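You operate a simulated robot arm through the tools that you are given. There is no shell and no other tool. Be economical: measure what you need, move in short steps, check, and stop when the job is done.

You run a simulated robot arm. Do the job below in one go: nothing can be reset, and whatever is moved stays where it is left.

Task
Clear the sink, plug it and fill it to about the 5 L line.
Fine: its blue jug and sponge onto the drainer; plug it before it fills; tap off after; the rest stays. Set down upright: blue jug.
Where things are to end (x, y in the base frame): blue jug within 0.06 m of [0.46, -0.19]; blue sponge within 0.06 m of [0.61, -0.19].

It is judged by the outcome, as a careful person would: the job done as asked, and still so three seconds after it is handed in. It fails if anything else is knocked over, pushed out of place, dropped, spilled or broken.

Robot
A 6-joint arm with a two-finger parallel gripper, fixed in place. Base frame: the origin is at the foot of the arm, x ahead of it, y to its left, z up; the work surface is at about z = 0.879. Units: m, degrees, N and s.
With the tool pointing down near the work surface it reaches from about 0.26 to 0.66 m from the base axis. Its first joint turns from -66.0 to 66.0 degrees. Payload 2.9 kg.
Tool frame: the origin (TCP) lies between the finger pads and is the grasp point; the fingertips stand 0.03 m ahead of it; z points along the fingers, y is the line along which they close. Largest opening 0.11 m; finger width 0.02, thickness 0.01; the body of the gripper, 0.048 by 0.112 m, starts 0.055 m behind the TCP.
Orientation is told as [roll, pitch, yaw] about the base's x, y, z axes, in that order, counted from this pose: with the fingers straight down and closing along the base's y, the tool's x points along the base's -x, its y along +y and its z along -z.

Tools
- The arm moves only by the tool move_arm. Its argument "commands" is one flat list of numbers, 7 for each row, row after row: the shift along the tool's x, y, z in m, then the turn, a rotation vector about the tool's x, y, z in degrees, then the opening in per cent of the stroke, from 0 (shut) to 100 (fully open). In form: [tx, ty, tz, wx, wy, wz, grip, tx, ty, tz, wx, wy, wz, grip, ...]. A call has 1 to 12 rows; each row shifts and turns the commanded pose from where the row before left it, along the tool's axes as they then stand. A row lasts 0.2 s, in which the tool goes at most 0.05 m and 8.6 degrees; a call with a longer step from one row to the next is refused whole, and so is a gripper value outside its range. Where a pose cannot be reached the arm comes as near as it can. A force on the tool above 40 N (or 10 N above the force at the start of the call, whichever is more), or a blocked arm, ends the call early, and 0.2 s more pass. Each finger travels about 0.108 m/s and halts on what it meets, pressing with about 44 N; the grip force reading is that of the motor and also rises with nothing between the fingers. The clock runs only during rows and for 0.2 s after the last one: add rows that do not move to give the fingers time. It gives the time, the measured TCP pose, the force on the tool (base axes), the opening and the grip force at its end, in the units of the frame above (readings bear some noise), with the torque about the TCP (base axes, N m) and any sound that the robot's microphone picked up.
- Cameras (640 x 400 px; columns grow to the right, rows downward): "scene" is fixed at [0.0825, 0.4366, 1.3819]; the picture's right is [-0.71, -0.71, 0.00], its down [-0.41, 0.41, -0.81] and it looks along [0.57, -0.58, -0.58] (base axes); focal length 214 px, centre (320, 200). "wrist" rides on the gripper at [0.072, 0.017, -0.103] in the tool frame; the picture's right is [-0.23, 0.97, 0.00], its down [-0.76, -0.18, -0.62] and it looks along [-0.61, -0.14, 0.78] (tool axes); focal length 222 px, centre (320, 200). There is no depth. A picture from a camera that has moved, and an enlarged one, comes with that camera's place and axes in the base frame and with its lens.
- get_image(camera): a new picture of that camera. The clock stands still meanwhile.
- close_up(camera, box): a new picture of the part [left, top, right, bottom] of that camera's present view, enlarged. The clock stands still meanwhile.
- finish_job(): hands the job in; it is judged then, once.

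Go step by step. Nothing tells you positions but the pictures and the camera data: compare them with the known pose of the tool, close in by small moves and look again before you grip or let go. The budget is 120 turns and 68 pictures, counting those below and the enlarged ones. Unless the task says otherwise, let go and move clear before handing in, and close with one line.

The tools are called after ">>>" as a command line: name --argument value ..., lists and objects as JSON in quotes. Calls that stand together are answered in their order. move_arm: Moves the arm, as the interface text tells. Its arguments: {"type":"object","properties":{"commands":{"type":"array"}},"required":["commands"]} The other tools are called the same way: get_image (camera) takes a picture; close_up (camera, box) takes an enlarged picture of a part of a camera's view; finish_job () hands the job in.

At the start:

```text
time_s: 0.0
eef_pos: [0.3155, -0.0361, 1.3669]
tool_rot: [-0.1, -0.1, -0.1]
contact_force: [-0.1, 0.4, 0.2]
torque: [0.01, 0.04, 0.01]
grip_width: 0.11
grasp_force: 0.0
```

scene: 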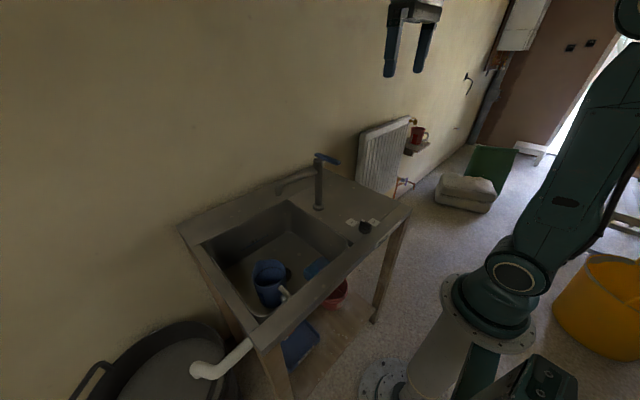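
wrist: 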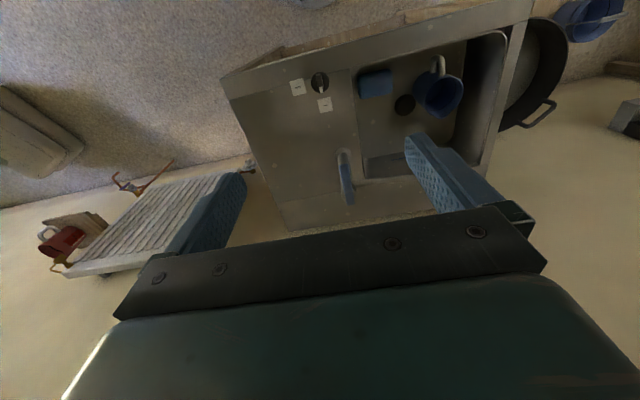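

I see a sink unit with a blue jug and blue sponge in the basin, a tap, a drainer with a plug and two labels. I'll look closer first.

>>> close_up --camera "scene" --box '[170, 140, 430, 340]'

>>> close_up --camera "wrist" --box '[210, 20, 550, 230]'

```text
2.00 times, centred on (300, 240) of scene
camera zoom: at [0.0825, 0.4366, 1.3819], right [-0.71, -0.71, 0.0], down [-0.41, 0.41, -0.81], along [0.57, -0.58, -0.58], focal length 429 px, centre (360, 120)
```

zoom: 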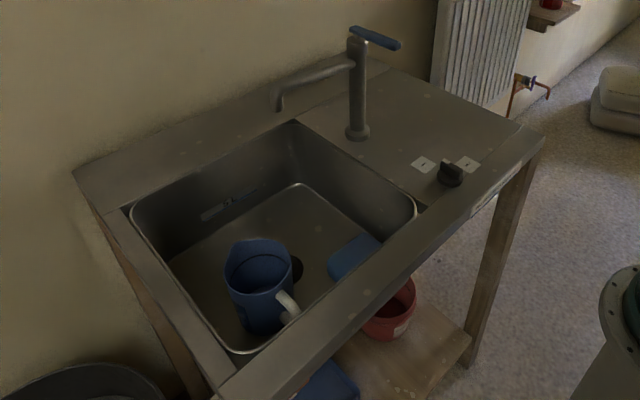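

```text
1.88 times, centred on (380, 125) of wrist
camera zoom: at [0.2432, -0.0193, 1.4694], right [0.23, 0.97, 0.0], down [0.76, -0.18, 0.62], along [0.61, -0.14, -0.78], focal length 418 px, centre (207, 341)
```

zoom: 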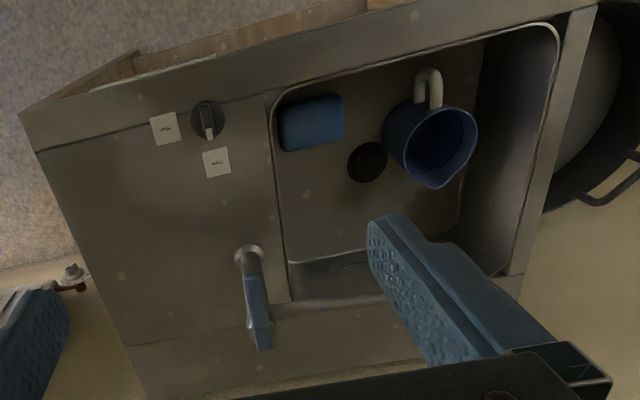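

The black knob with two labels on the drainer looks like a pop-up waste control; there is also the tap lever. I'll read the labels and look for level marks.

>>> close_up --camera "wrist" --box '[280, 65, 344, 115]'

>>> close_up --camera "scene" --box '[230, 210, 310, 260]'

>>> close_up --camera "scene" --box '[335, 205, 399, 245]'

>>> close_up --camera "scene" --box '[270, 145, 350, 215]'

```text
8.00 times, centred on (312, 90) of wrist
camera zoom: at [0.2432, -0.0193, 1.4694], right [0.23, 0.97, 0.0], down [0.76, -0.18, 0.62], along [0.61, -0.14, -0.78], focal length 1777 px, centre (384, 1080)
```

zoom: 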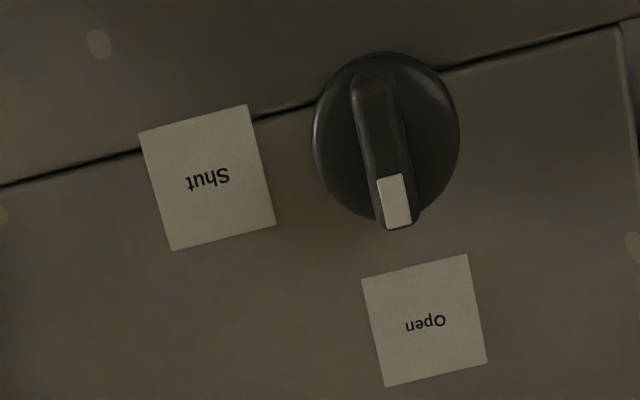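

```text
8.00 times, centred on (270, 235) of scene
camera zoom: at [0.0825, 0.4366, 1.3819], right [-0.71, -0.71, 0.0], down [-0.41, 0.41, -0.81], along [0.57, -0.58, -0.58], focal length 1716 px, centre (720, -80)
```

zoom: 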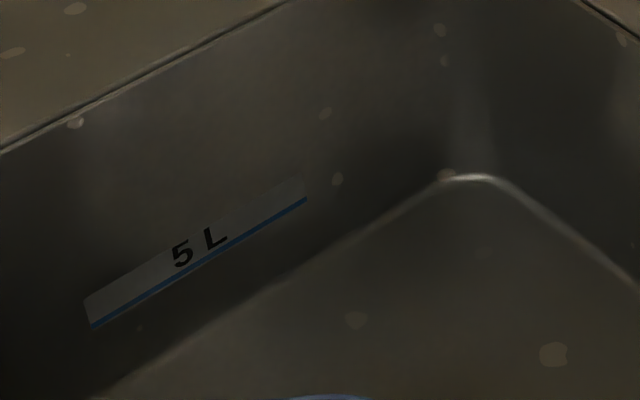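

```text
10.00 times, centred on (367, 225) of scene
camera zoom: at [0.0825, 0.4366, 1.3819], right [-0.71, -0.71, 0.0], down [-0.41, 0.41, -0.81], along [0.57, -0.58, -0.58], focal length 2145 px, centre (-150, -50)
```

zoom: 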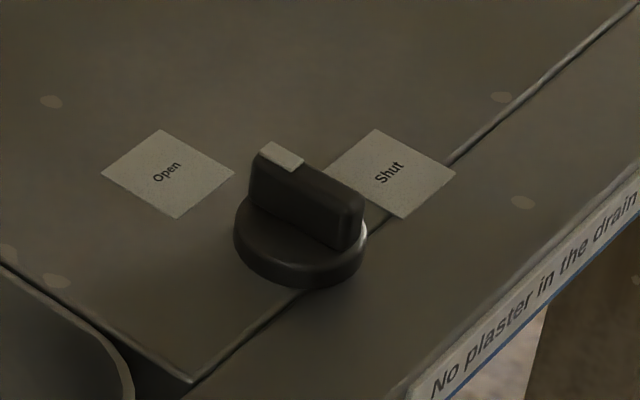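

```text
5.71 times, centred on (310, 180) of scene
camera zoom: at [0.0825, 0.4366, 1.3819], right [-0.71, -0.71, 0.0], down [-0.41, 0.41, -0.81], along [0.57, -0.58, -0.58], focal length 1226 px, centre (377, 314)
```

zoom: 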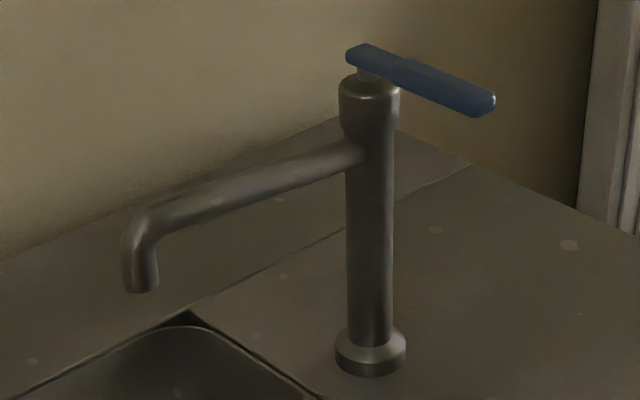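

The black knob is the waste control: its pointer is at "Open" (+x) and must turn 90° to "Shut" (-y). I put the knob near (0.35,-0.04), tap near (0.545,-0.02), jug near (0.46,0.25) and sponge near (0.42,0.11). Next I'll move over the basin to look at the jug.

>>> move_arm --commands '[-0.0106, 0.032, 0.0209, 0, 0, 0, 100, -0.0106, 0.032, 0.0209, 0, 0, 0, 100, -0.0106, 0.032, 0.0209, 0, 0, 0, 100, -0.0106, 0.032, 0.0209, 0, 0, 0, 100, -0.0106, 0.032, 0.0209, 0, 0, 0, 100, -0.0106, 0.032, 0.0209, 0, 0, 0, 100, -0.0106, 0.032, 0.0209, 0, 0, 0, 100, -0.0106, 0.032, 0.0209, 0, 0, 0, 100]'

>>> get_image --camera "wrist"

>>> close_up --camera "scene" --box '[230, 240, 358, 320]'

```text
time_s: 1.8
eef_pos: [0.4023, 0.2192, 1.2002]
tool_rot: [-0.1, -0.1, -0.1]
contact_force: [-0.4, -0.3, 0.2]
torque: [0.0, 0.01, 0.01]
grip_width: 0.1098
grasp_force: 0.1
```

```text
59 pictures are left
camera wrist: at [0.3303, 0.2371, 1.303], right [0.23, 0.97, 0.0], down [0.76, -0.18, 0.62], along [0.61, -0.14, -0.78], focal length 222 px, centre (320, 200)
```

wrist: 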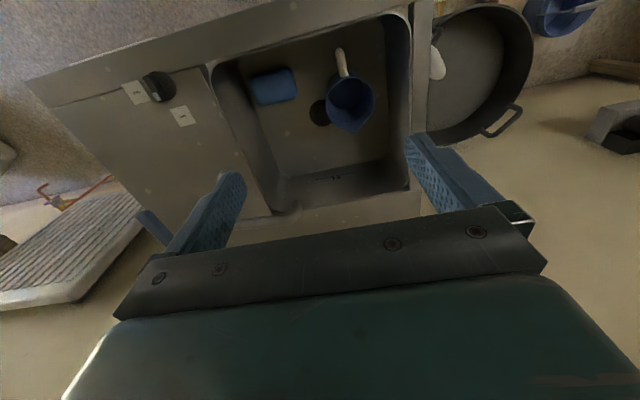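

```text
5.00 times, centred on (294, 280) of scene
camera zoom: at [0.0825, 0.4366, 1.3818], right [-0.71, -0.71, 0.0], down [-0.41, 0.41, -0.81], along [0.57, -0.58, -0.58], focal length 1072 px, centre (450, -200)
```

zoom: 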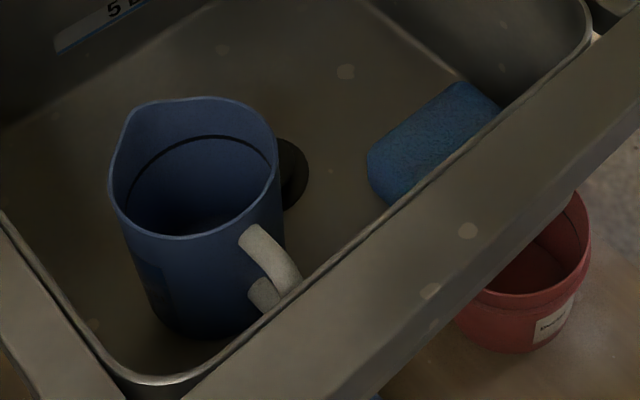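

>>> close_up --camera "wrist" --box '[240, 30, 400, 150]'

```text
3.33 times, centred on (320, 90) of wrist
camera zoom: at [0.3303, 0.2371, 1.303], right [0.23, 0.97, 0.0], down [0.76, -0.18, 0.62], along [0.61, -0.14, -0.78], focal length 740 px, centre (320, 567)
```

zoom: 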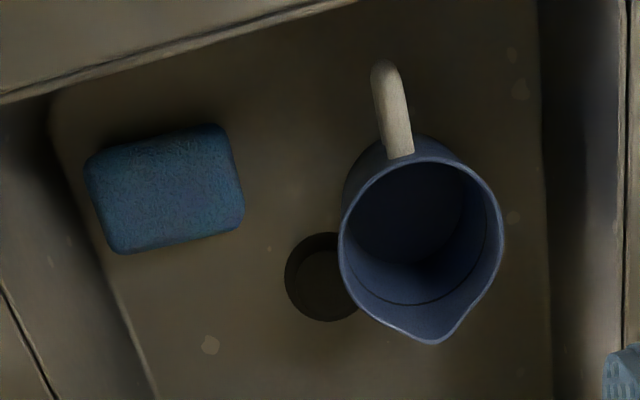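

The jug looks empty. Its rim centre is about (0.459,0.266,0.855), with a diameter of about 0.093 and the handle toward -x. I'll move above it and check the alignment.

>>> move_arm --commands '[-0.0114, 0.0094, 0.04, 0, 0, 0, 100, -0.0114, 0.0094, 0.04, 0, 0, 0, 100, -0.0114, 0.0094, 0.04, 0, 0, 0, 100, -0.0114, 0.0094, 0.04, 0, 0, 0, 100, -0.0114, 0.0094, 0.04, 0, 0, 0, 100]'

>>> get_image --camera "wrist"

>>> close_up --camera "scene" --box '[190, 190, 350, 290]'

```text
time_s: 3.0
eef_pos: [0.4577, 0.2661, 0.9977]
tool_rot: [-0.1, -0.1, -0.1]
contact_force: [-1.3, 0.0, -0.5]
torque: [-0.01, 0.02, -0.01]
grip_width: 0.1098
grasp_force: 0.0
```

```text
56 pictures are left
camera wrist: at [0.386, 0.2833, 1.1005], right [0.23, 0.97, 0.0], down [0.76, -0.18, 0.63], along [0.61, -0.14, -0.78], focal length 222 px, centre (320, 200)
```

wrist: 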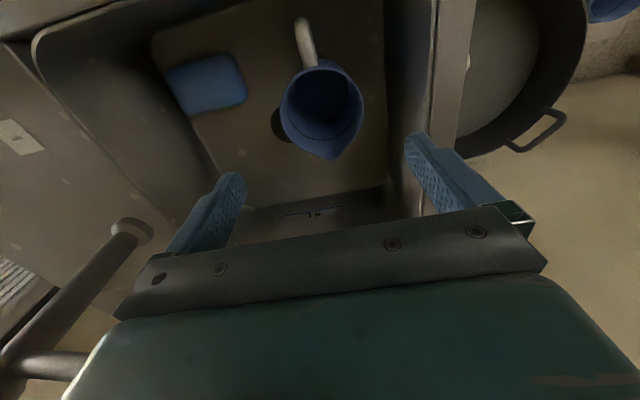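

```text
4.00 times, centred on (270, 240) of scene
camera zoom: at [0.0825, 0.4366, 1.3818], right [-0.71, -0.71, 0.0], down [-0.41, 0.41, -0.81], along [0.57, -0.58, -0.58], focal length 858 px, centre (520, 40)
```

zoom: 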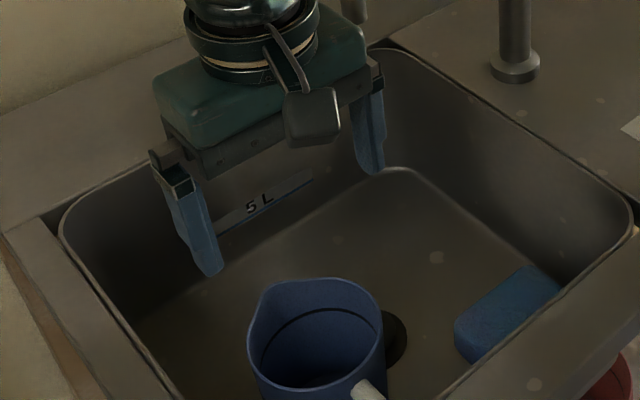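

The rim centre is about (0.457,0.268), so the gripper is aligned with roughly 1 cm of room per side. I'm descending around the jug.

>>> move_arm --commands '[0, 0.002, 0.04, 0, 0, 0, 100, 0, 0, 0.04, 0, 0, 0, 100, 0, 0, 0.03, 0, 0, 0, 100, 0, 0, 0.03, 0, 0, 0, 100, 0, 0, 0.028, 0, 0, 0, 100]'

>>> get_image --camera "wrist"

>>> close_up --camera "scene" --box '[200, 220, 328, 300]'

```text
time_s: 4.2
eef_pos: [0.4601, 0.268, 0.83]
tool_rot: [-0.1, -0.1, -0.1]
contact_force: [-1.0, 0.1, -0.8]
torque: [0.0, 0.02, 0.0]
grip_width: 0.1099
grasp_force: 0.1
```

```text
54 pictures are left
camera wrist: at [0.3871, 0.2854, 0.9327], right [0.23, 0.97, 0.0], down [0.76, -0.18, 0.62], along [0.61, -0.14, -0.78], focal length 222 px, centre (320, 200)
```

wrist: 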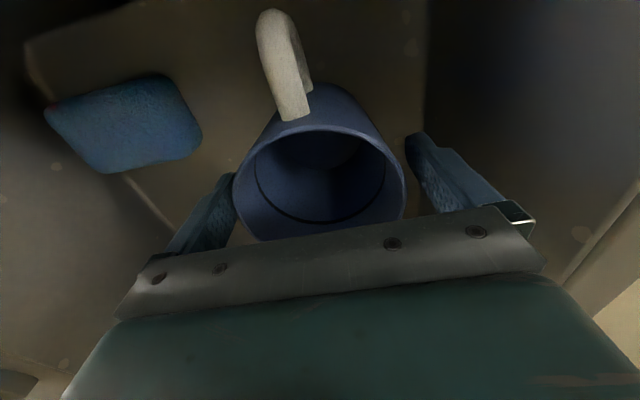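

```text
5.00 times, centred on (264, 260) of scene
camera zoom: at [0.0825, 0.4366, 1.3819], right [-0.71, -0.71, 0.0], down [-0.41, 0.41, -0.81], along [0.57, -0.58, -0.58], focal length 1072 px, centre (600, -100)
```

zoom: 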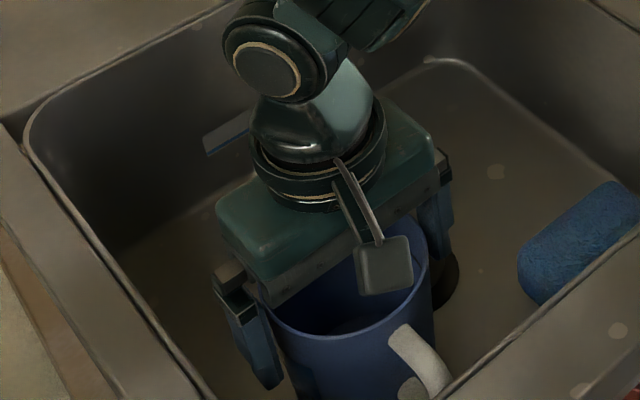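

The fingers straddle the jug well. I'll close and check.

>>> move_arm --commands '[0, -0.002, 0, 0, 0, 0, 90, 0, 0, 0, 0, 0, 0, 75, 0, 0, 0, 0, 0, 0, 60, 0, 0, 0, 0, 0, 0, 60]'

```text
time_s: 5.2
eef_pos: [0.4585, 0.2664, 0.8299]
tool_rot: [-0.2, -0.1, -0.1]
contact_force: [0.2, -0.5, -0.5]
torque: [0.0, 0.03, 0.03]
grip_width: 0.0906
grasp_force: 44.1
```

I have it at 0.091 m. I'm lifting straight up.

>>> move_arm --commands '[0, 0, -0.02, 0, 0, 0, 60, 0, 0, -0.04, 0, 0, 0, 60, 0, 0, -0.045, 0, 0, 0, 60, 0, 0, -0.045, 0, 0, 0, 60, 0, 0, -0.045, 0, 0, 0, 60, 0, 0, -0.04, 0, 0, 0, 60]'

>>> get_image --camera "scene"

```text
time_s: 6.6
eef_pos: [0.4563, 0.2643, 1.0653]
tool_rot: [-0.2, 0.0, -0.1]
contact_force: [0.6, 0.2, -0.5]
torque: [0.01, 0.02, -0.02]
grip_width: 0.0904
grasp_force: 44.2
```

```text
52 pictures are left
```

scene: 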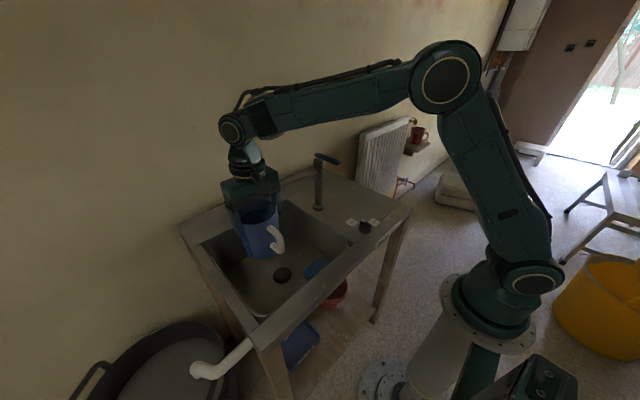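

The jug is lifted cleanly. I'm carrying it around the front of the tap toward the drainer.

>>> move_arm --commands '[0.022, -0.028, 0, 0, 0, 0, 60, 0.022, -0.028, 0, 0, 0, 0, 60, 0.022, -0.028, 0, 0, 0, 0, 60, 0, -0.043, 0, 0, 0, 0, 60, 0, -0.043, 0, 0, 0, 0, 60, 0, -0.043, 0, 0, 0, 0, 60, 0, -0.043, 0, 0, 0, 0, 60, 0, -0.043, 0, 0, 0, 0, 60, 0, -0.043, 0, 0, 0, 0, 60, 0, -0.043, 0, 0, 0, 0, 60]'

>>> get_image --camera "scene"

```text
time_s: 8.8
eef_pos: [0.3934, -0.1194, 1.0674]
tool_rot: [-0.1, 0.0, 0.0]
contact_force: [0.0, 0.3, -1.6]
torque: [0.0, 0.02, -0.01]
grip_width: 0.0903
grasp_force: 43.9
```

```text
51 pictures are left
```

scene: 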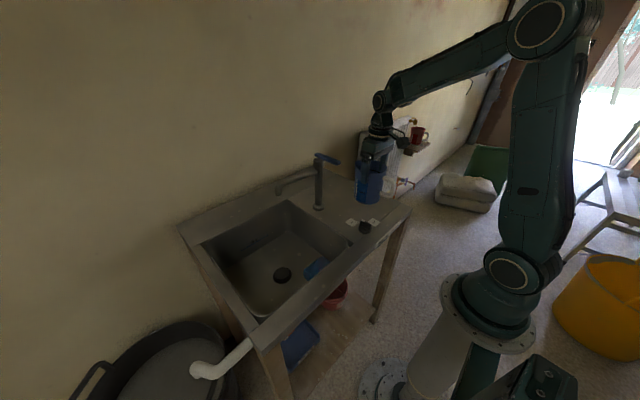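

Now to above the target and partway down.

>>> move_arm --commands '[-0.0222, -0.0235, 0, 0, 0, 0, 60, -0.0222, -0.0235, 0, 0, 0, 0, 60, -0.0222, -0.0235, 0, 0, 0, 0, 60, 0, 0, 0.035, 0, 0, 0, 60, 0, 0, 0.03, 0, 0, 0, 60]'

>>> close_up --camera "scene" --box '[300, 120, 428, 250]'

>>> get_image --camera "wrist"

```text
time_s: 10.0
eef_pos: [0.4583, -0.1898, 1.0027]
tool_rot: [-0.1, -0.1, 0.0]
contact_force: [-0.4, 0.0, -1.8]
torque: [0.0, -0.01, -0.01]
grip_width: 0.09
grasp_force: 44.9
```

```text
3.08 times, centred on (364, 185) of scene
camera zoom: at [0.0825, 0.4366, 1.3819], right [-0.71, -0.71, 0.0], down [-0.41, 0.41, -0.81], along [0.57, -0.58, -0.58], focal length 660 px, centre (185, 246)
```

zoom: 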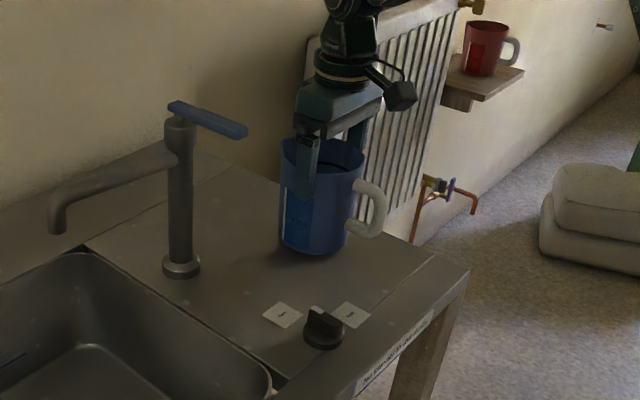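

```text
49 pictures are left
camera wrist: at [0.3858, -0.1733, 1.1051], right [0.23, 0.97, 0.0], down [0.76, -0.18, 0.62], along [0.61, -0.14, -0.78], focal length 222 px, centre (320, 200)
```

wrist: 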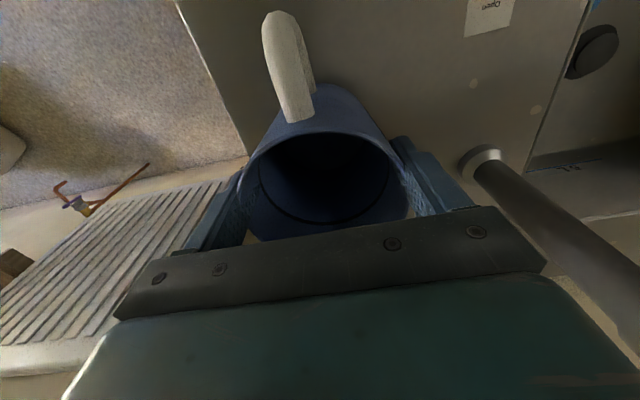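

The jug is upright above the drainer. I'm lowering it slowly until it touches.

>>> move_arm --commands '[0, 0, 0.01, 0, 0, 0, 60, 0, 0, 0.01, 0, 0, 0, 60, 0, 0, 0.006, 0, 0, 0, 60, 0, 0, 0.004, 0, 0, 0, 60]'

>>> close_up --camera "scene" --box '[340, 150, 404, 230]'

```text
time_s: 10.8
eef_pos: [0.4583, -0.1914, 0.9797]
tool_rot: [-0.3, -0.4, -0.1]
contact_force: [-0.4, -0.4, 4.5]
torque: [0.25, -0.04, 0.04]
grip_width: 0.0873
grasp_force: 43.8
stopped in row 4: the force on the tool passed its limit at 45 N (the readings are from after the stop); the commanded pose is now the measured one
```

```text
5.00 times, centred on (372, 190) of scene
camera zoom: at [0.0824, 0.4366, 1.3819], right [-0.71, -0.71, 0.0], down [-0.41, 0.41, -0.81], along [0.57, -0.58, -0.58], focal length 1072 px, centre (60, 250)
```

zoom: 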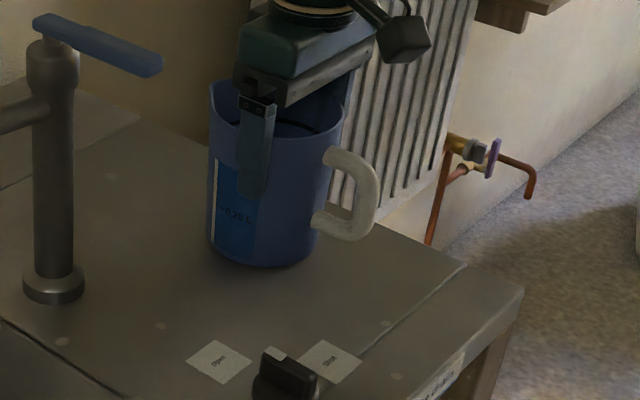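

It's seated on the drainer. I'm opening slowly.

>>> move_arm --commands '[0, 0, 0, 0, 0, 0, 84, 0, 0, 0, 0, 0, 0, 92, 0, 0, 0, 0, 0, 0, 100, 0, 0, 0, 0, 0, 0, 100]'

>>> get_image --camera "wrist"

```text
time_s: 11.8
eef_pos: [0.4588, -0.1915, 0.9802]
tool_rot: [-0.2, -0.3, -0.2]
contact_force: [-0.1, 0.1, 0.4]
torque: [-0.01, -0.02, 0.01]
grip_width: 0.1099
grasp_force: 0.2
```

```text
47 pictures are left
camera wrist: at [0.3862, -0.1738, 1.0819], right [0.23, 0.97, 0.0], down [0.76, -0.18, 0.63], along [0.61, -0.15, -0.78], focal length 222 px, centre (320, 200)
```

wrist: 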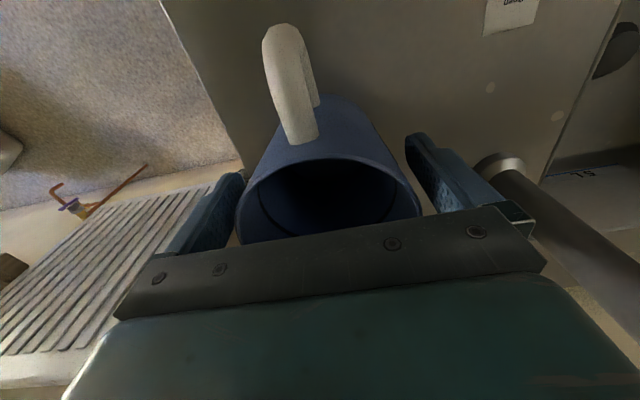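

Released. I'm going straight up, then around the tap toward the sponge.

>>> move_arm --commands '[0, 0, -0.03, 0, 0, 0, 100, 0, 0, -0.045, 0, 0, 0, 100, 0, 0, -0.045, 0, 0, 0, 100, 0.034, 0, 0, 0, 0, 0, 100, 0.034, 0, 0, 0, 0, 0, 100, 0, 0.044, 0, 0, 0, 0, 100, 0, 0.044, 0, 0, 0, 0, 100, 0, 0.044, 0, 0, 0, 0, 100, 0, 0.044, 0, 0, 0, 0, 100, 0, 0.044, 0, 0, 0, 0, 100, 0, 0.044, 0, 0, 0, 0, 100, -0.023, 0.044, 0, 0, 0, 0, 100]'

>>> get_image --camera "wrist"

>>> close_up --camera "scene" --box '[230, 140, 430, 300]'

```text
time_s: 14.4
eef_pos: [0.414, 0.1183, 1.097]
tool_rot: [-0.3, -0.4, -0.2]
contact_force: [0.3, 1.0, -0.1]
torque: [-0.04, 0.01, -0.03]
grip_width: 0.1098
grasp_force: 0.1
```

```text
46 pictures are left
camera wrist: at [0.3417, 0.1358, 1.199], right [0.23, 0.97, 0.0], down [0.76, -0.18, 0.63], along [0.61, -0.15, -0.78], focal length 222 px, centre (320, 200)
```

wrist: 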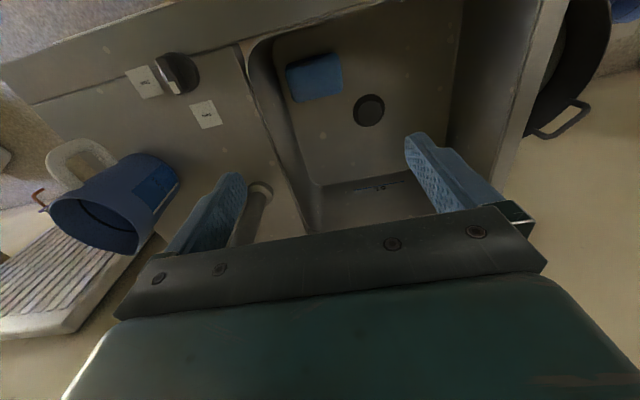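

```text
2.50 times, centred on (330, 220) of scene
camera zoom: at [0.0825, 0.4366, 1.3818], right [-0.71, -0.71, 0.0], down [-0.41, 0.41, -0.81], along [0.57, -0.58, -0.58], focal length 536 px, centre (295, 150)
```

zoom: 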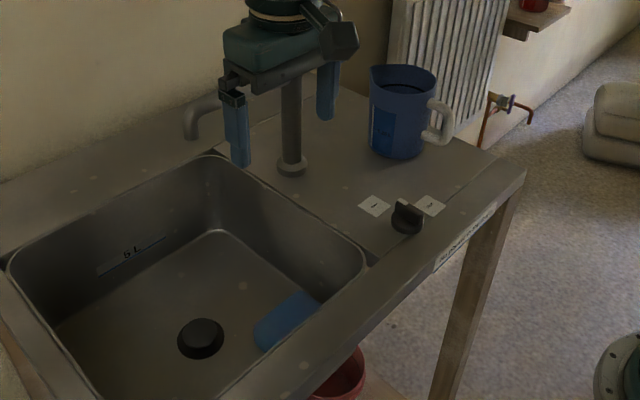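

The drain has a raised pop-up disc. The sponge spans x 0.38–0.45 and y 0.06–0.155, close to the side wall, so I'll grip it across x. That means yawing the hand -90° first.

>>> move_arm --commands '[-0.008, -0.011, 0, 0, 0, 0, 85, 0, 0, 0, 0, 0, 8.2, 82, 0, 0, 0, 0, 0, 8.2, 82, 0, 0, 0, 0, 0, 8.2, 82, 0, 0, 0, 0, 0, 8.2, 82, 0, 0, 0, 0, 0, 8.2, 82, 0, 0, 0, 0, 0, 8.2, 82, 0, 0, 0, 0, 0, 8.2, 82, 0, 0, 0, 0, 0, 8.2, 82, 0, 0, 0, 0, 0, 8.2, 82, 0, 0, 0, 0, 0, 8.2, 82, 0, 0, 0, 0, 0, 8.0, 82]'

>>> get_image --camera "wrist"

```text
time_s: 17.1
eef_pos: [0.4209, 0.1054, 1.0973]
tool_rot: [0.3, -0.3, -90.3]
contact_force: [-0.3, 0.1, -1.4]
torque: [-0.01, 0.02, -0.02]
grip_width: 0.0903
grasp_force: 0.1
```

```text
44 pictures are left
camera wrist: at [0.4384, 0.1786, 1.2007], right [0.97, -0.23, 0.01], down [-0.19, -0.76, 0.63], along [-0.14, -0.61, -0.78], focal length 222 px, centre (320, 200)
```

wrist: 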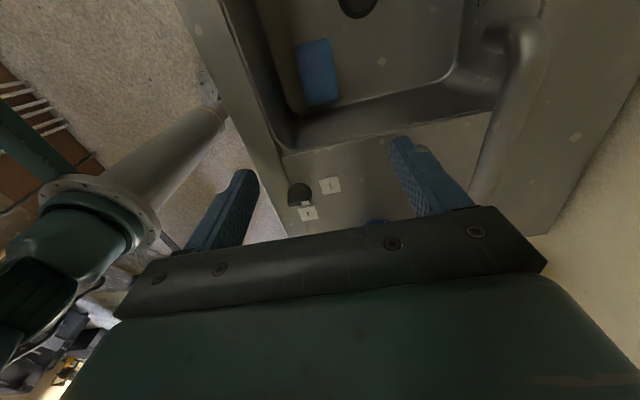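

The hand is turned; I'm lowering toward the sponge and will check before the last part.

>>> move_arm --commands '[0.005, 0.003, 0.042, 0, 0, 0, 82, 0, 0, 0.042, 0, 0, 0, 82, 0, 0, 0.042, 0, 0, 0, 82, 0, 0, 0.042, 0, 0, 0, 82, 0, 0, 0.042, 0, 0, 0, 82, 0, 0, 0.04, 0, 0, 0, 82, 0, 0, 0.03, 0, 0, 0, 82]'

>>> get_image --camera "wrist"

>>> close_up --camera "scene" --box '[250, 190, 378, 290]'

```text
time_s: 18.6
eef_pos: [0.4265, 0.1083, 0.8178]
tool_rot: [0.4, -0.3, -90.1]
contact_force: [0.1, -0.2, -0.4]
torque: [0.01, 0.01, 0.01]
grip_width: 0.0902
grasp_force: 0.0
```

```text
43 pictures are left
camera wrist: at [0.4444, 0.1812, 0.9202], right [0.97, -0.23, 0.01], down [-0.18, -0.76, 0.63], along [-0.14, -0.61, -0.78], focal length 222 px, centre (320, 200)
```

wrist: 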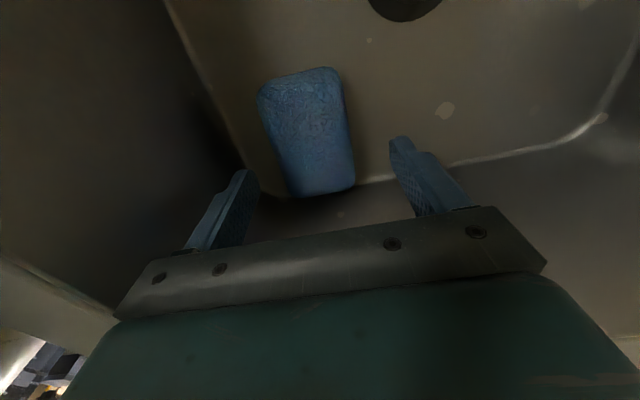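

```text
4.00 times, centred on (314, 240) of scene
camera zoom: at [0.0825, 0.4366, 1.3819], right [-0.71, -0.71, 0.0], down [-0.41, 0.41, -0.81], along [0.57, -0.58, -0.58], focal length 858 px, centre (344, 40)
```

zoom: 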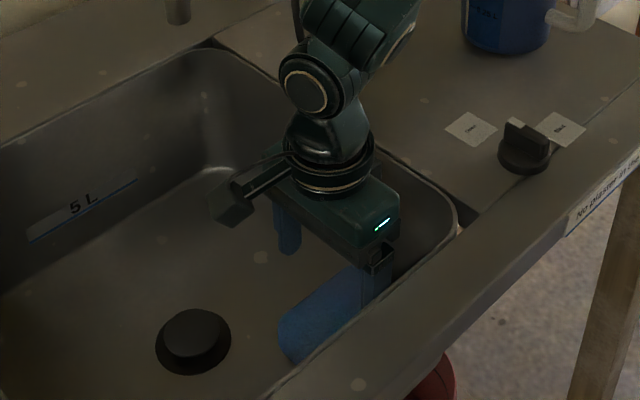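

The sponge centre is about (0.424,0.118), between the fingers. I'm lowering to just above the basin floor and closing.

>>> move_arm --commands '[0.008, -0.001, 0.02, 0, 0, 0, 82, 0, 0, 0.02, 0, 0, 0, 82, 0, 0, 0.012, 0, 0, 0, 82]'

>>> get_image --camera "wrist"

```text
time_s: 19.4
eef_pos: [0.4268, 0.1172, 0.7643]
tool_rot: [0.3, -0.2, -90.1]
contact_force: [-0.2, 0.7, 0.2]
torque: [-0.01, -0.01, 0.0]
grip_width: 0.0901
grasp_force: 0.1
```

```text
41 pictures are left
camera wrist: at [0.4435, 0.1902, 0.8677], right [0.97, -0.23, 0.01], down [-0.18, -0.76, 0.63], along [-0.14, -0.61, -0.78], focal length 222 px, centre (320, 200)
```

wrist: 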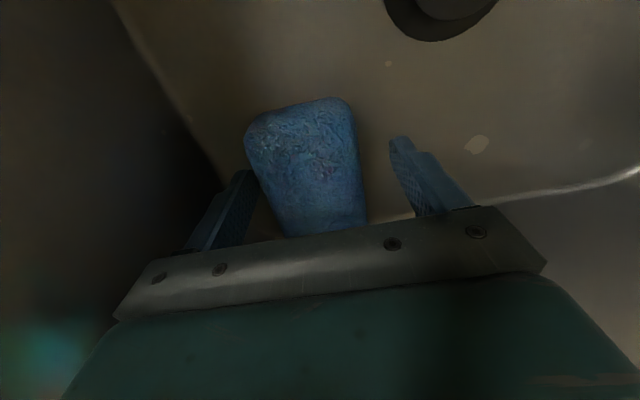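

>>> move_arm --commands '[0, 0, 0, 0, 0, 0, 65, 0, 0, 0, 0, 0, 0, 45, 0, 0, 0, 0, 0, 0, 40, 0, 0, 0, 0, 0, 0, 40]'

```text
time_s: 20.4
eef_pos: [0.4262, 0.1177, 0.7664]
tool_rot: [0.3, -0.2, -90.2]
contact_force: [0.4, -0.3, -0.2]
torque: [0.0, 0.01, 0.01]
grip_width: 0.0637
grasp_force: 43.6
```

The sponge is gripped at 0.064 m. I'm lifting.

>>> move_arm --commands '[0, 0, -0.03, 0, 0, 0, 40, 0, 0, -0.045, 0, 0, 0, 40, 0, 0, -0.045, 0, 0, 0, 40, 0, 0, -0.045, 0, 0, 0, 40, 0, 0, -0.045, 0, 0, 0, 40, 0, 0, -0.045, 0, 0, 0, 40, 0, 0, -0.045, 0, 0, 0, 40, 0, 0, -0.045, 0, 0, 0, 40, 0, -0.036, 0, 0, 0, 0, 40]'

>>> get_image --camera "scene"

```text
time_s: 22.4
eef_pos: [0.3883, 0.1188, 1.109]
tool_rot: [0.3, -0.2, -90.2]
contact_force: [-0.1, 0.8, 0.4]
torque: [-0.01, -0.03, -0.01]
grip_width: 0.0635
grasp_force: 44.0
```

```text
40 pictures are left
```

scene: 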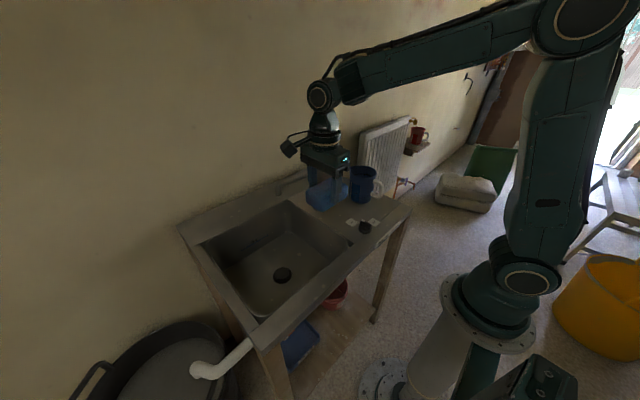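

Next I'm carrying it past the tap, over the jug side, to the far spot.

>>> move_arm --commands '[-0.044, 0, -0.004, 0, 0, 0, 40, -0.044, 0, -0.004, 0, 0, 0, 40, -0.044, 0, -0.004, 0, 0, 0, 40, -0.044, 0, -0.004, 0, 0, 0, 40, -0.044, 0, -0.004, 0, 0, 0, 40, -0.044, 0, 0, 0, 0, 0, 40, -0.045, 0, 0, 0, 0, 0, 40]'

>>> move_arm --commands '[0, 0.044, 0, 0, 0, 0, 40, 0, 0.044, 0, 0, 0, 0, 40, 0, 0.044, 0, 0, 0, 0, 40, 0, 0.044, 0, 0, 0, 0, 40, 0, 0.044, 0, 0, 0, 0, 40]'

>>> close_up --camera "scene" --box '[250, 90, 428, 230]'

>>> get_image --camera "wrist"

```text
time_s: 24.1
eef_pos: [0.3864, -0.1897, 1.1331]
tool_rot: [0.3, -0.2, -90.1]
contact_force: [-0.2, -0.4, 0.0]
torque: [0.04, -0.01, 0.02]
grip_width: 0.0637
grasp_force: 44.2
```

```text
time_s: 25.2
eef_pos: [0.5949, -0.1869, 1.1251]
tool_rot: [-0.9, 0.1, -90.2]
contact_force: [0.1, -0.2, 7.9]
torque: [0.04, 0.0, 0.02]
grip_width: 0.0636
grasp_force: 44.3
out of reach, approached as far as the arm can: row 5
```

```text
2.86 times, centred on (339, 160) of scene
camera zoom: at [0.0821, 0.4367, 1.3818], right [-0.71, -0.71, 0.0], down [-0.41, 0.41, -0.81], along [0.57, -0.58, -0.58], focal length 613 px, centre (266, 314)
```

zoom: 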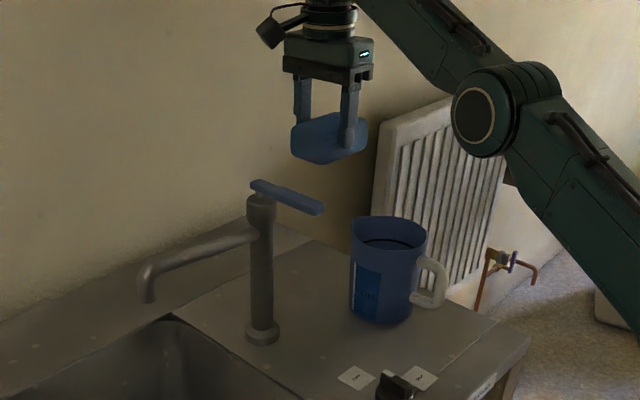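

```text
38 pictures are left
camera wrist: at [0.615, -0.1153, 1.2273], right [0.97, -0.23, -0.02], down [-0.17, -0.76, 0.62], along [-0.16, -0.6, -0.78], focal length 222 px, centre (320, 200)
```

wrist: 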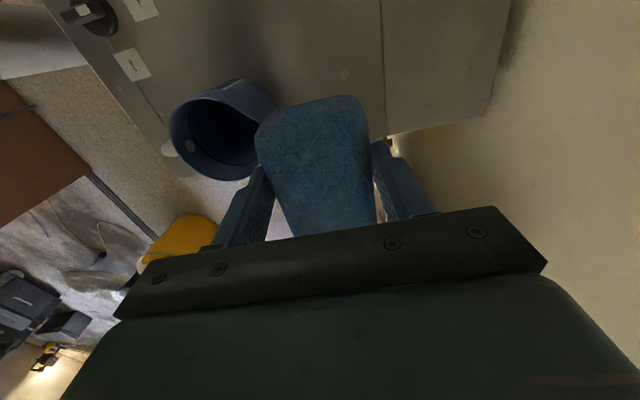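

The arm stops just short at this height, at x=0.595, which is within tolerance. I'm descending here.

>>> move_arm --commands '[0, 0, 0.03, 0, 0, 0, 40, 0, 0, 0.04, 0, 0, 0, 40, 0, 0, 0.04, 0, 0, 0, 40, 0, 0, 0.04, 0, 0, 0, 40, 0, 0, 0.03, 0, 0, 0, 40]'

>>> close_up --camera "scene" --box '[250, 90, 428, 230]'

```text
time_s: 26.4
eef_pos: [0.6003, -0.1898, 0.9488]
tool_rot: [0.4, -0.2, -90.2]
contact_force: [-0.3, -0.2, -0.6]
torque: [0.03, -0.01, -0.03]
grip_width: 0.0637
grasp_force: 43.9
```

```text
2.86 times, centred on (339, 160) of scene
camera zoom: at [0.0825, 0.4366, 1.3819], right [-0.71, -0.71, 0.0], down [-0.41, 0.41, -0.81], along [0.57, -0.58, -0.58], focal length 613 px, centre (266, 314)
```

zoom: 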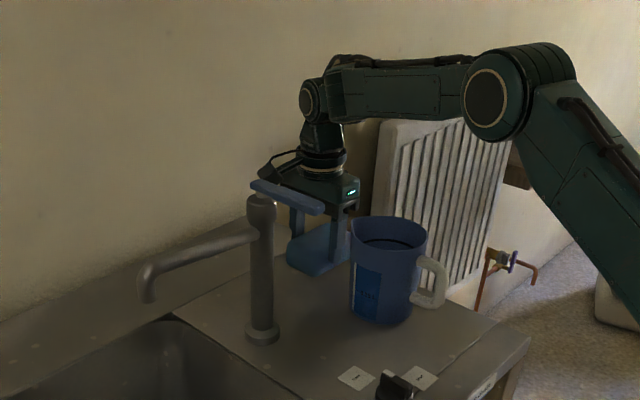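

The path is clear; I'm going down to contact.

>>> move_arm --commands '[0, 0.004, 0.015, 0, 0, 0, 40, 0, 0, 0.01, 0, 0, 0, 40, 0, 0, 0.006, 0, 0, 0, 40]'

>>> close_up --camera "scene" --box '[290, 120, 390, 200]'

```text
time_s: 27.2
eef_pos: [0.6046, -0.1903, 0.9302]
tool_rot: [0.7, -0.4, -90.1]
contact_force: [0.2, -1.7, 5.2]
torque: [0.2, 0.2, 0.02]
grip_width: 0.0639
grasp_force: 44.0
stopped in row 3: the force on the tool passed its limit at 48 N (the readings are from after the stop); the commanded pose is now the measured one
```

```text
5.00 times, centred on (340, 160) of scene
camera zoom: at [0.0824, 0.4366, 1.3819], right [-0.71, -0.71, 0.0], down [-0.41, 0.41, -0.81], along [0.57, -0.58, -0.58], focal length 1072 px, centre (220, 400)
```

zoom: 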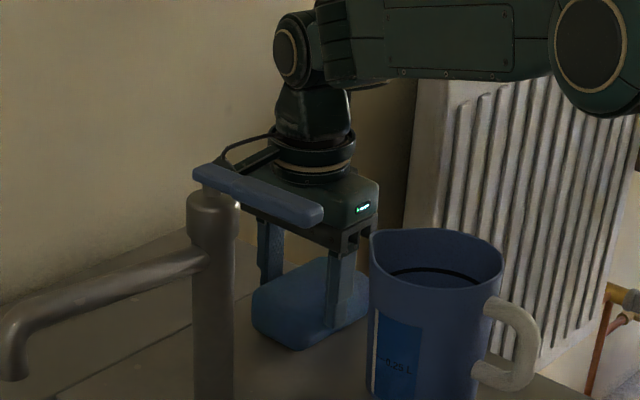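

Contact came about 1 cm earlier than I expected, so I'll check closely before letting go.

>>> close_up --camera "scene" --box '[325, 160, 373, 195]'

>>> get_image --camera "wrist"

```text
11.43 times, centred on (349, 178) of scene
camera zoom: at [0.0824, 0.4366, 1.3819], right [-0.71, -0.71, 0.0], down [-0.41, 0.41, -0.81], along [0.57, -0.58, -0.58], focal length 2451 px, centre (-11, 457)
```

zoom: 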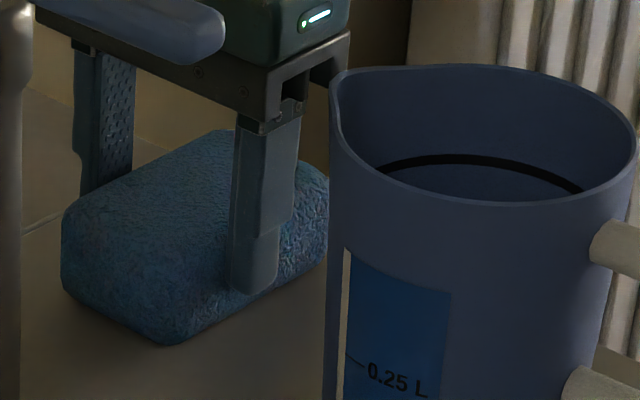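

```text
34 pictures are left
camera wrist: at [0.6222, -0.1169, 1.0328], right [0.97, -0.23, 0.01], down [-0.19, -0.76, 0.63], along [-0.13, -0.61, -0.78], focal length 222 px, centre (320, 200)
```

wrist: 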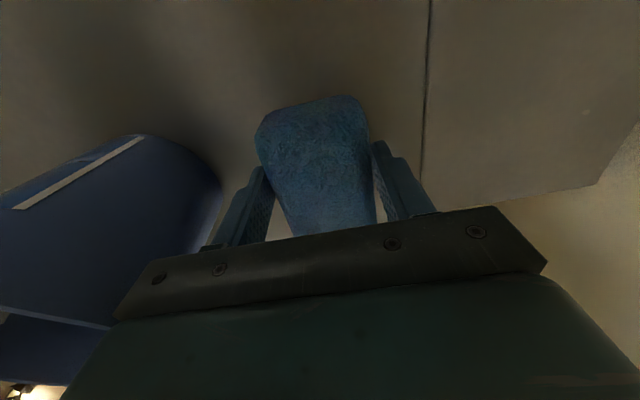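

The sponge is resting on the drainer. I'm opening and rising.

>>> move_arm --commands '[0, 0, 0, 0, 0, 0, 65, 0, 0, 0, 0, 0, 0, 80, 0, 0, 0, 0, 0, 0, 80, 0, 0, -0.02, 0, 0, 0, 80, 0, 0, -0.04, 0, 0, 0, 80, 0, 0, -0.045, 0, 0, 0, 80, 0, 0, -0.045, 0, 0, 0, 80, 0, -0.02, -0.03, 0, 0, 0, 80]'

>>> close_up --camera "scene" --box '[250, 90, 428, 230]'

```text
time_s: 29.0
eef_pos: [0.5817, -0.1896, 1.1085]
tool_rot: [0.7, -0.2, -90.2]
contact_force: [-0.1, -1.0, 0.0]
torque: [0.0, 0.0, -0.01]
grip_width: 0.0878
grasp_force: 0.1
```

```text
2.86 times, centred on (339, 160) of scene
camera zoom: at [0.0825, 0.4366, 1.3819], right [-0.71, -0.71, 0.0], down [-0.41, 0.41, -0.81], along [0.57, -0.58, -0.58], focal length 613 px, centre (266, 314)
```

zoom: 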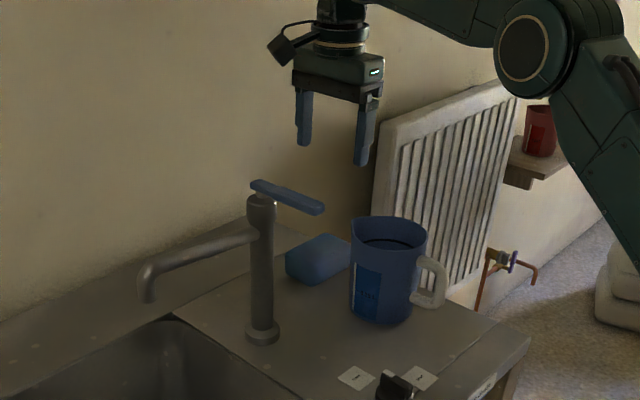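

Both items are placed. Next is the waste knob: I'll move back over it and turn the hand to yaw 0.

>>> move_arm --commands '[0, -0.02, -0.03, 0, 0, 0, 80, 0, -0.044, 0, 0, 0, 0, 60, 0, -0.044, 0, 0, 0, 0, 60, 0, -0.044, 0, 0, 0, 0, 60, 0, -0.044, 0, 0, 0, 0, 60, 0, -0.034, 0, 0, 0, 0, 60, 0.037, 0, 0, 0, 0, 0, 60, 0.037, 0, 0, 0, 0, 0, 60, 0.037, 0, 0, 0, 0, 0, 60, 0.037, 0, 0, 0, 0, 0, 60]'

>>> move_arm --commands '[0, 0, 0, 0, 0, -8.2, 60, 0, 0, 0, 0, 0, -8.2, 60, 0, 0, 0, 0, 0, -8.2, 60, 0, 0, 0, 0, 0, -8.2, 60, 0, 0, 0, 0, 0, -8.2, 60, 0, 0, 0, 0, 0, -8.2, 60, 0, 0, 0, 0, 0, -8.2, 60, 0, 0, 0, 0, 0, -8.2, 60, 0, 0, 0, 0, 0, -8.2, 60, 0, 0, 0, 0, 0, -8.2, 60, 0, 0, 0, 0, 0, -8.2, 60]'

>>> close_up --camera "wrist" --box '[180, 0, 460, 175]'

>>> close_up --camera "scene" --box '[310, 165, 430, 245]'

```text
time_s: 31.2
eef_pos: [0.355, -0.0414, 1.137]
tool_rot: [0.5, -0.4, -90.4]
contact_force: [-0.1, 0.4, -0.2]
torque: [-0.01, 0.01, -0.02]
grip_width: 0.0659
grasp_force: 0.0
```

```text
time_s: 33.6
eef_pos: [0.3537, -0.0393, 1.1356]
tool_rot: [-0.3, -0.8, 0.1]
contact_force: [-0.3, -0.3, 0.0]
torque: [-0.01, 0.0, 0.02]
grip_width: 0.0661
grasp_force: 0.1
```

```text
2.29 times, centred on (320, 88) of wrist
camera zoom: at [0.2802, -0.022, 1.2372], right [0.23, 0.97, 0.0], down [0.75, -0.17, 0.63], along [0.62, -0.15, -0.77], focal length 508 px, centre (320, 457)
```

zoom: 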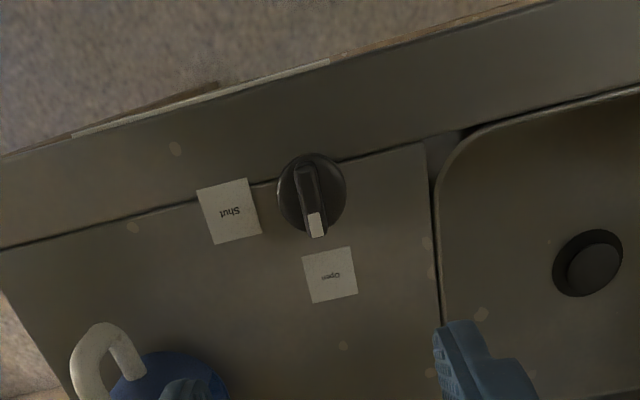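

```text
5.00 times, centred on (370, 205) of scene
camera zoom: at [0.0825, 0.4366, 1.3819], right [-0.71, -0.71, 0.0], down [-0.41, 0.41, -0.81], along [0.57, -0.58, -0.58], focal length 1072 px, centre (70, 175)
```

zoom: 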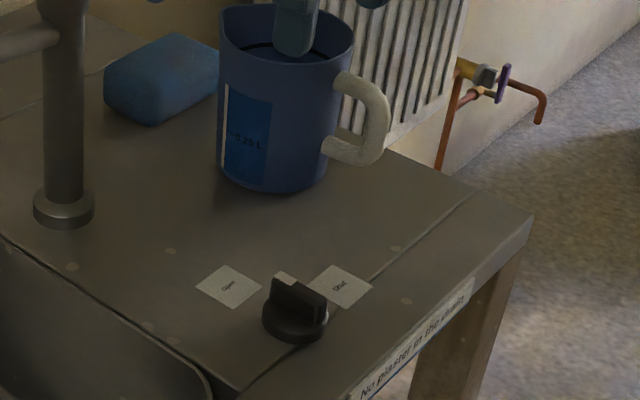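

The knob centre is about (0.350,-0.048) with its ridge top near z 0.907. I'm lowering above it with a narrower opening.

>>> move_arm --commands '[0.004, -0.009, 0.044, 0, 0, 0, 45, 0, 0, 0.044, 0, 0, 0, 40, 0, 0, 0.044, 0, 0, 0, 40, 0, 0, 0.04, 0, 0, 0, 40]'

>>> get_image --camera "wrist"

>>> close_up --camera "scene" --box '[330, 190, 410, 245]'

```text
time_s: 34.6
eef_pos: [0.3514, -0.0511, 0.9641]
tool_rot: [-0.2, -0.7, -0.1]
contact_force: [-0.3, -0.5, -1.0]
torque: [-0.02, 0.01, 0.01]
grip_width: 0.0437
grasp_force: 0.1
```

```text
30 pictures are left
camera wrist: at [0.2784, -0.0327, 1.0671], right [0.23, 0.97, 0.0], down [0.75, -0.17, 0.63], along [0.62, -0.15, -0.77], focal length 222 px, centre (320, 200)
```

wrist: 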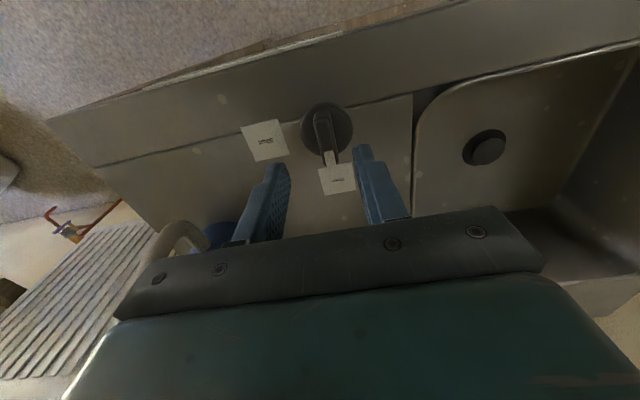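

```text
7.27 times, centred on (370, 218) of scene
camera zoom: at [0.0825, 0.4366, 1.3819], right [-0.71, -0.71, 0.0], down [-0.41, 0.41, -0.81], along [0.57, -0.58, -0.58], focal length 1560 px, centre (-44, 73)
```

zoom: 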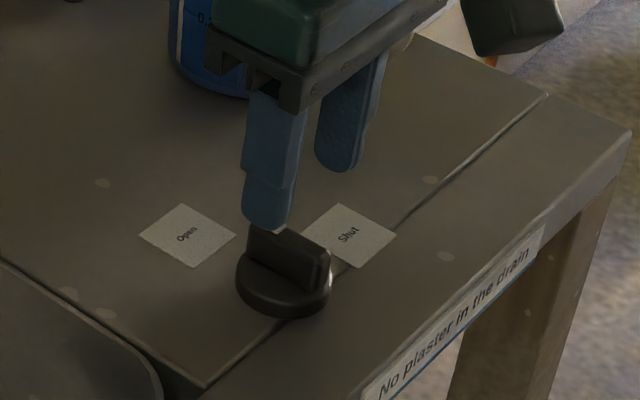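

The knob ridge is about 5 mm toward +y of the tool centre. I'm correcting and lowering onto it.

>>> move_arm --commands '[0.001, 0.005, 0.015, 0, 0, 0, 40, 0, 0, 0.015, 0, 0, 0, 40, 0, 0, 0.01, 0, 0, 0, 40]'

>>> close_up --camera "wrist" --box '[220, 80, 420, 240]'

>>> close_up --camera "scene" --box '[330, 190, 410, 245]'

```text
time_s: 35.4
eef_pos: [0.35, -0.0457, 0.9247]
tool_rot: [-0.3, -0.6, 0.0]
contact_force: [-5.5, -0.2, 19.6]
torque: [0.46, 0.17, -0.01]
grip_width: 0.0439
grasp_force: 0.1
```

```text
2.50 times, centred on (320, 160) of wrist
camera zoom: at [0.2775, -0.0273, 1.0266], right [0.23, 0.97, 0.0], down [0.75, -0.17, 0.63], along [0.62, -0.15, -0.77], focal length 555 px, centre (320, 300)
```

zoom: 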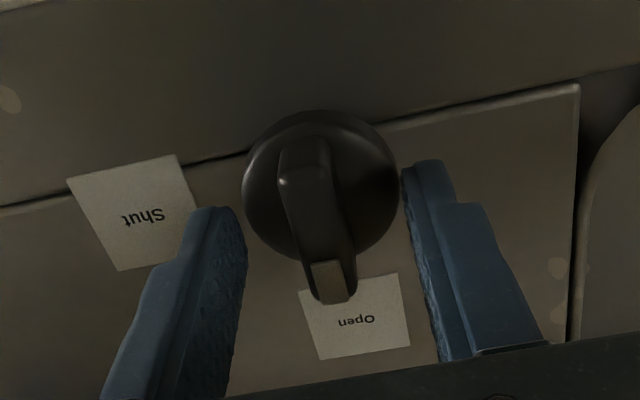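

```text
7.27 times, centred on (370, 218) of scene
camera zoom: at [0.0821, 0.4366, 1.3819], right [-0.71, -0.71, 0.0], down [-0.41, 0.41, -0.81], along [0.57, -0.58, -0.58], focal length 1560 px, centre (-44, 73)
```

zoom: 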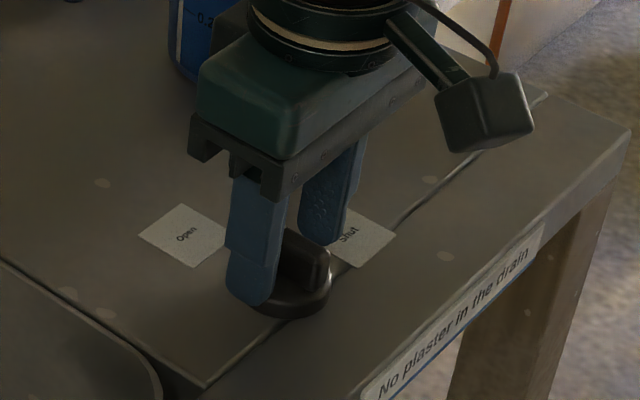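

The +y fingertip just touches the knob's disc. I'll lift 3 mm and close on the ridge.

>>> move_arm --commands '[0.002, 0.001, -0.003, 0, 0, 0, 40, 0, 0, 0, 0, 0, 0, 25, 0, 0, 0, 0, 0, 0, 10, 0, 0, 0, 0, 0, 0, 5, 0, 0, 0, 0, 0, 0, 5]'

>>> close_up --camera "wrist" --box '[220, 80, 420, 240]'

```text
time_s: 36.6
eef_pos: [0.3481, -0.0459, 0.9272]
tool_rot: [-0.4, -0.7, 0.0]
contact_force: [0.5, -9.9, -9.2]
torque: [0.35, -0.55, -0.01]
grip_width: 0.0128
grasp_force: 45.2
```

```text
2.50 times, centred on (320, 160) of wrist
camera zoom: at [0.2755, -0.0268, 1.0288], right [0.23, 0.97, 0.0], down [0.75, -0.17, 0.63], along [0.62, -0.15, -0.77], focal length 555 px, centre (320, 300)
```

zoom: 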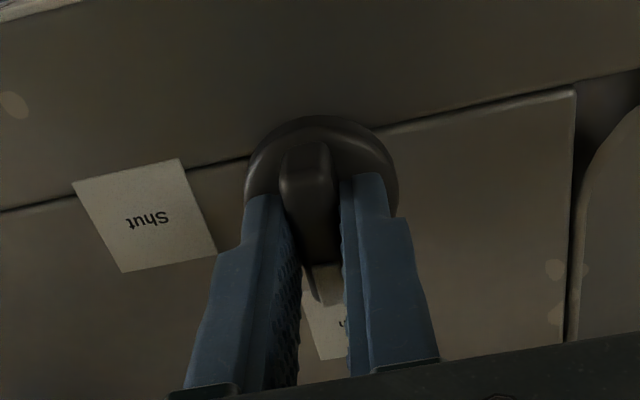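

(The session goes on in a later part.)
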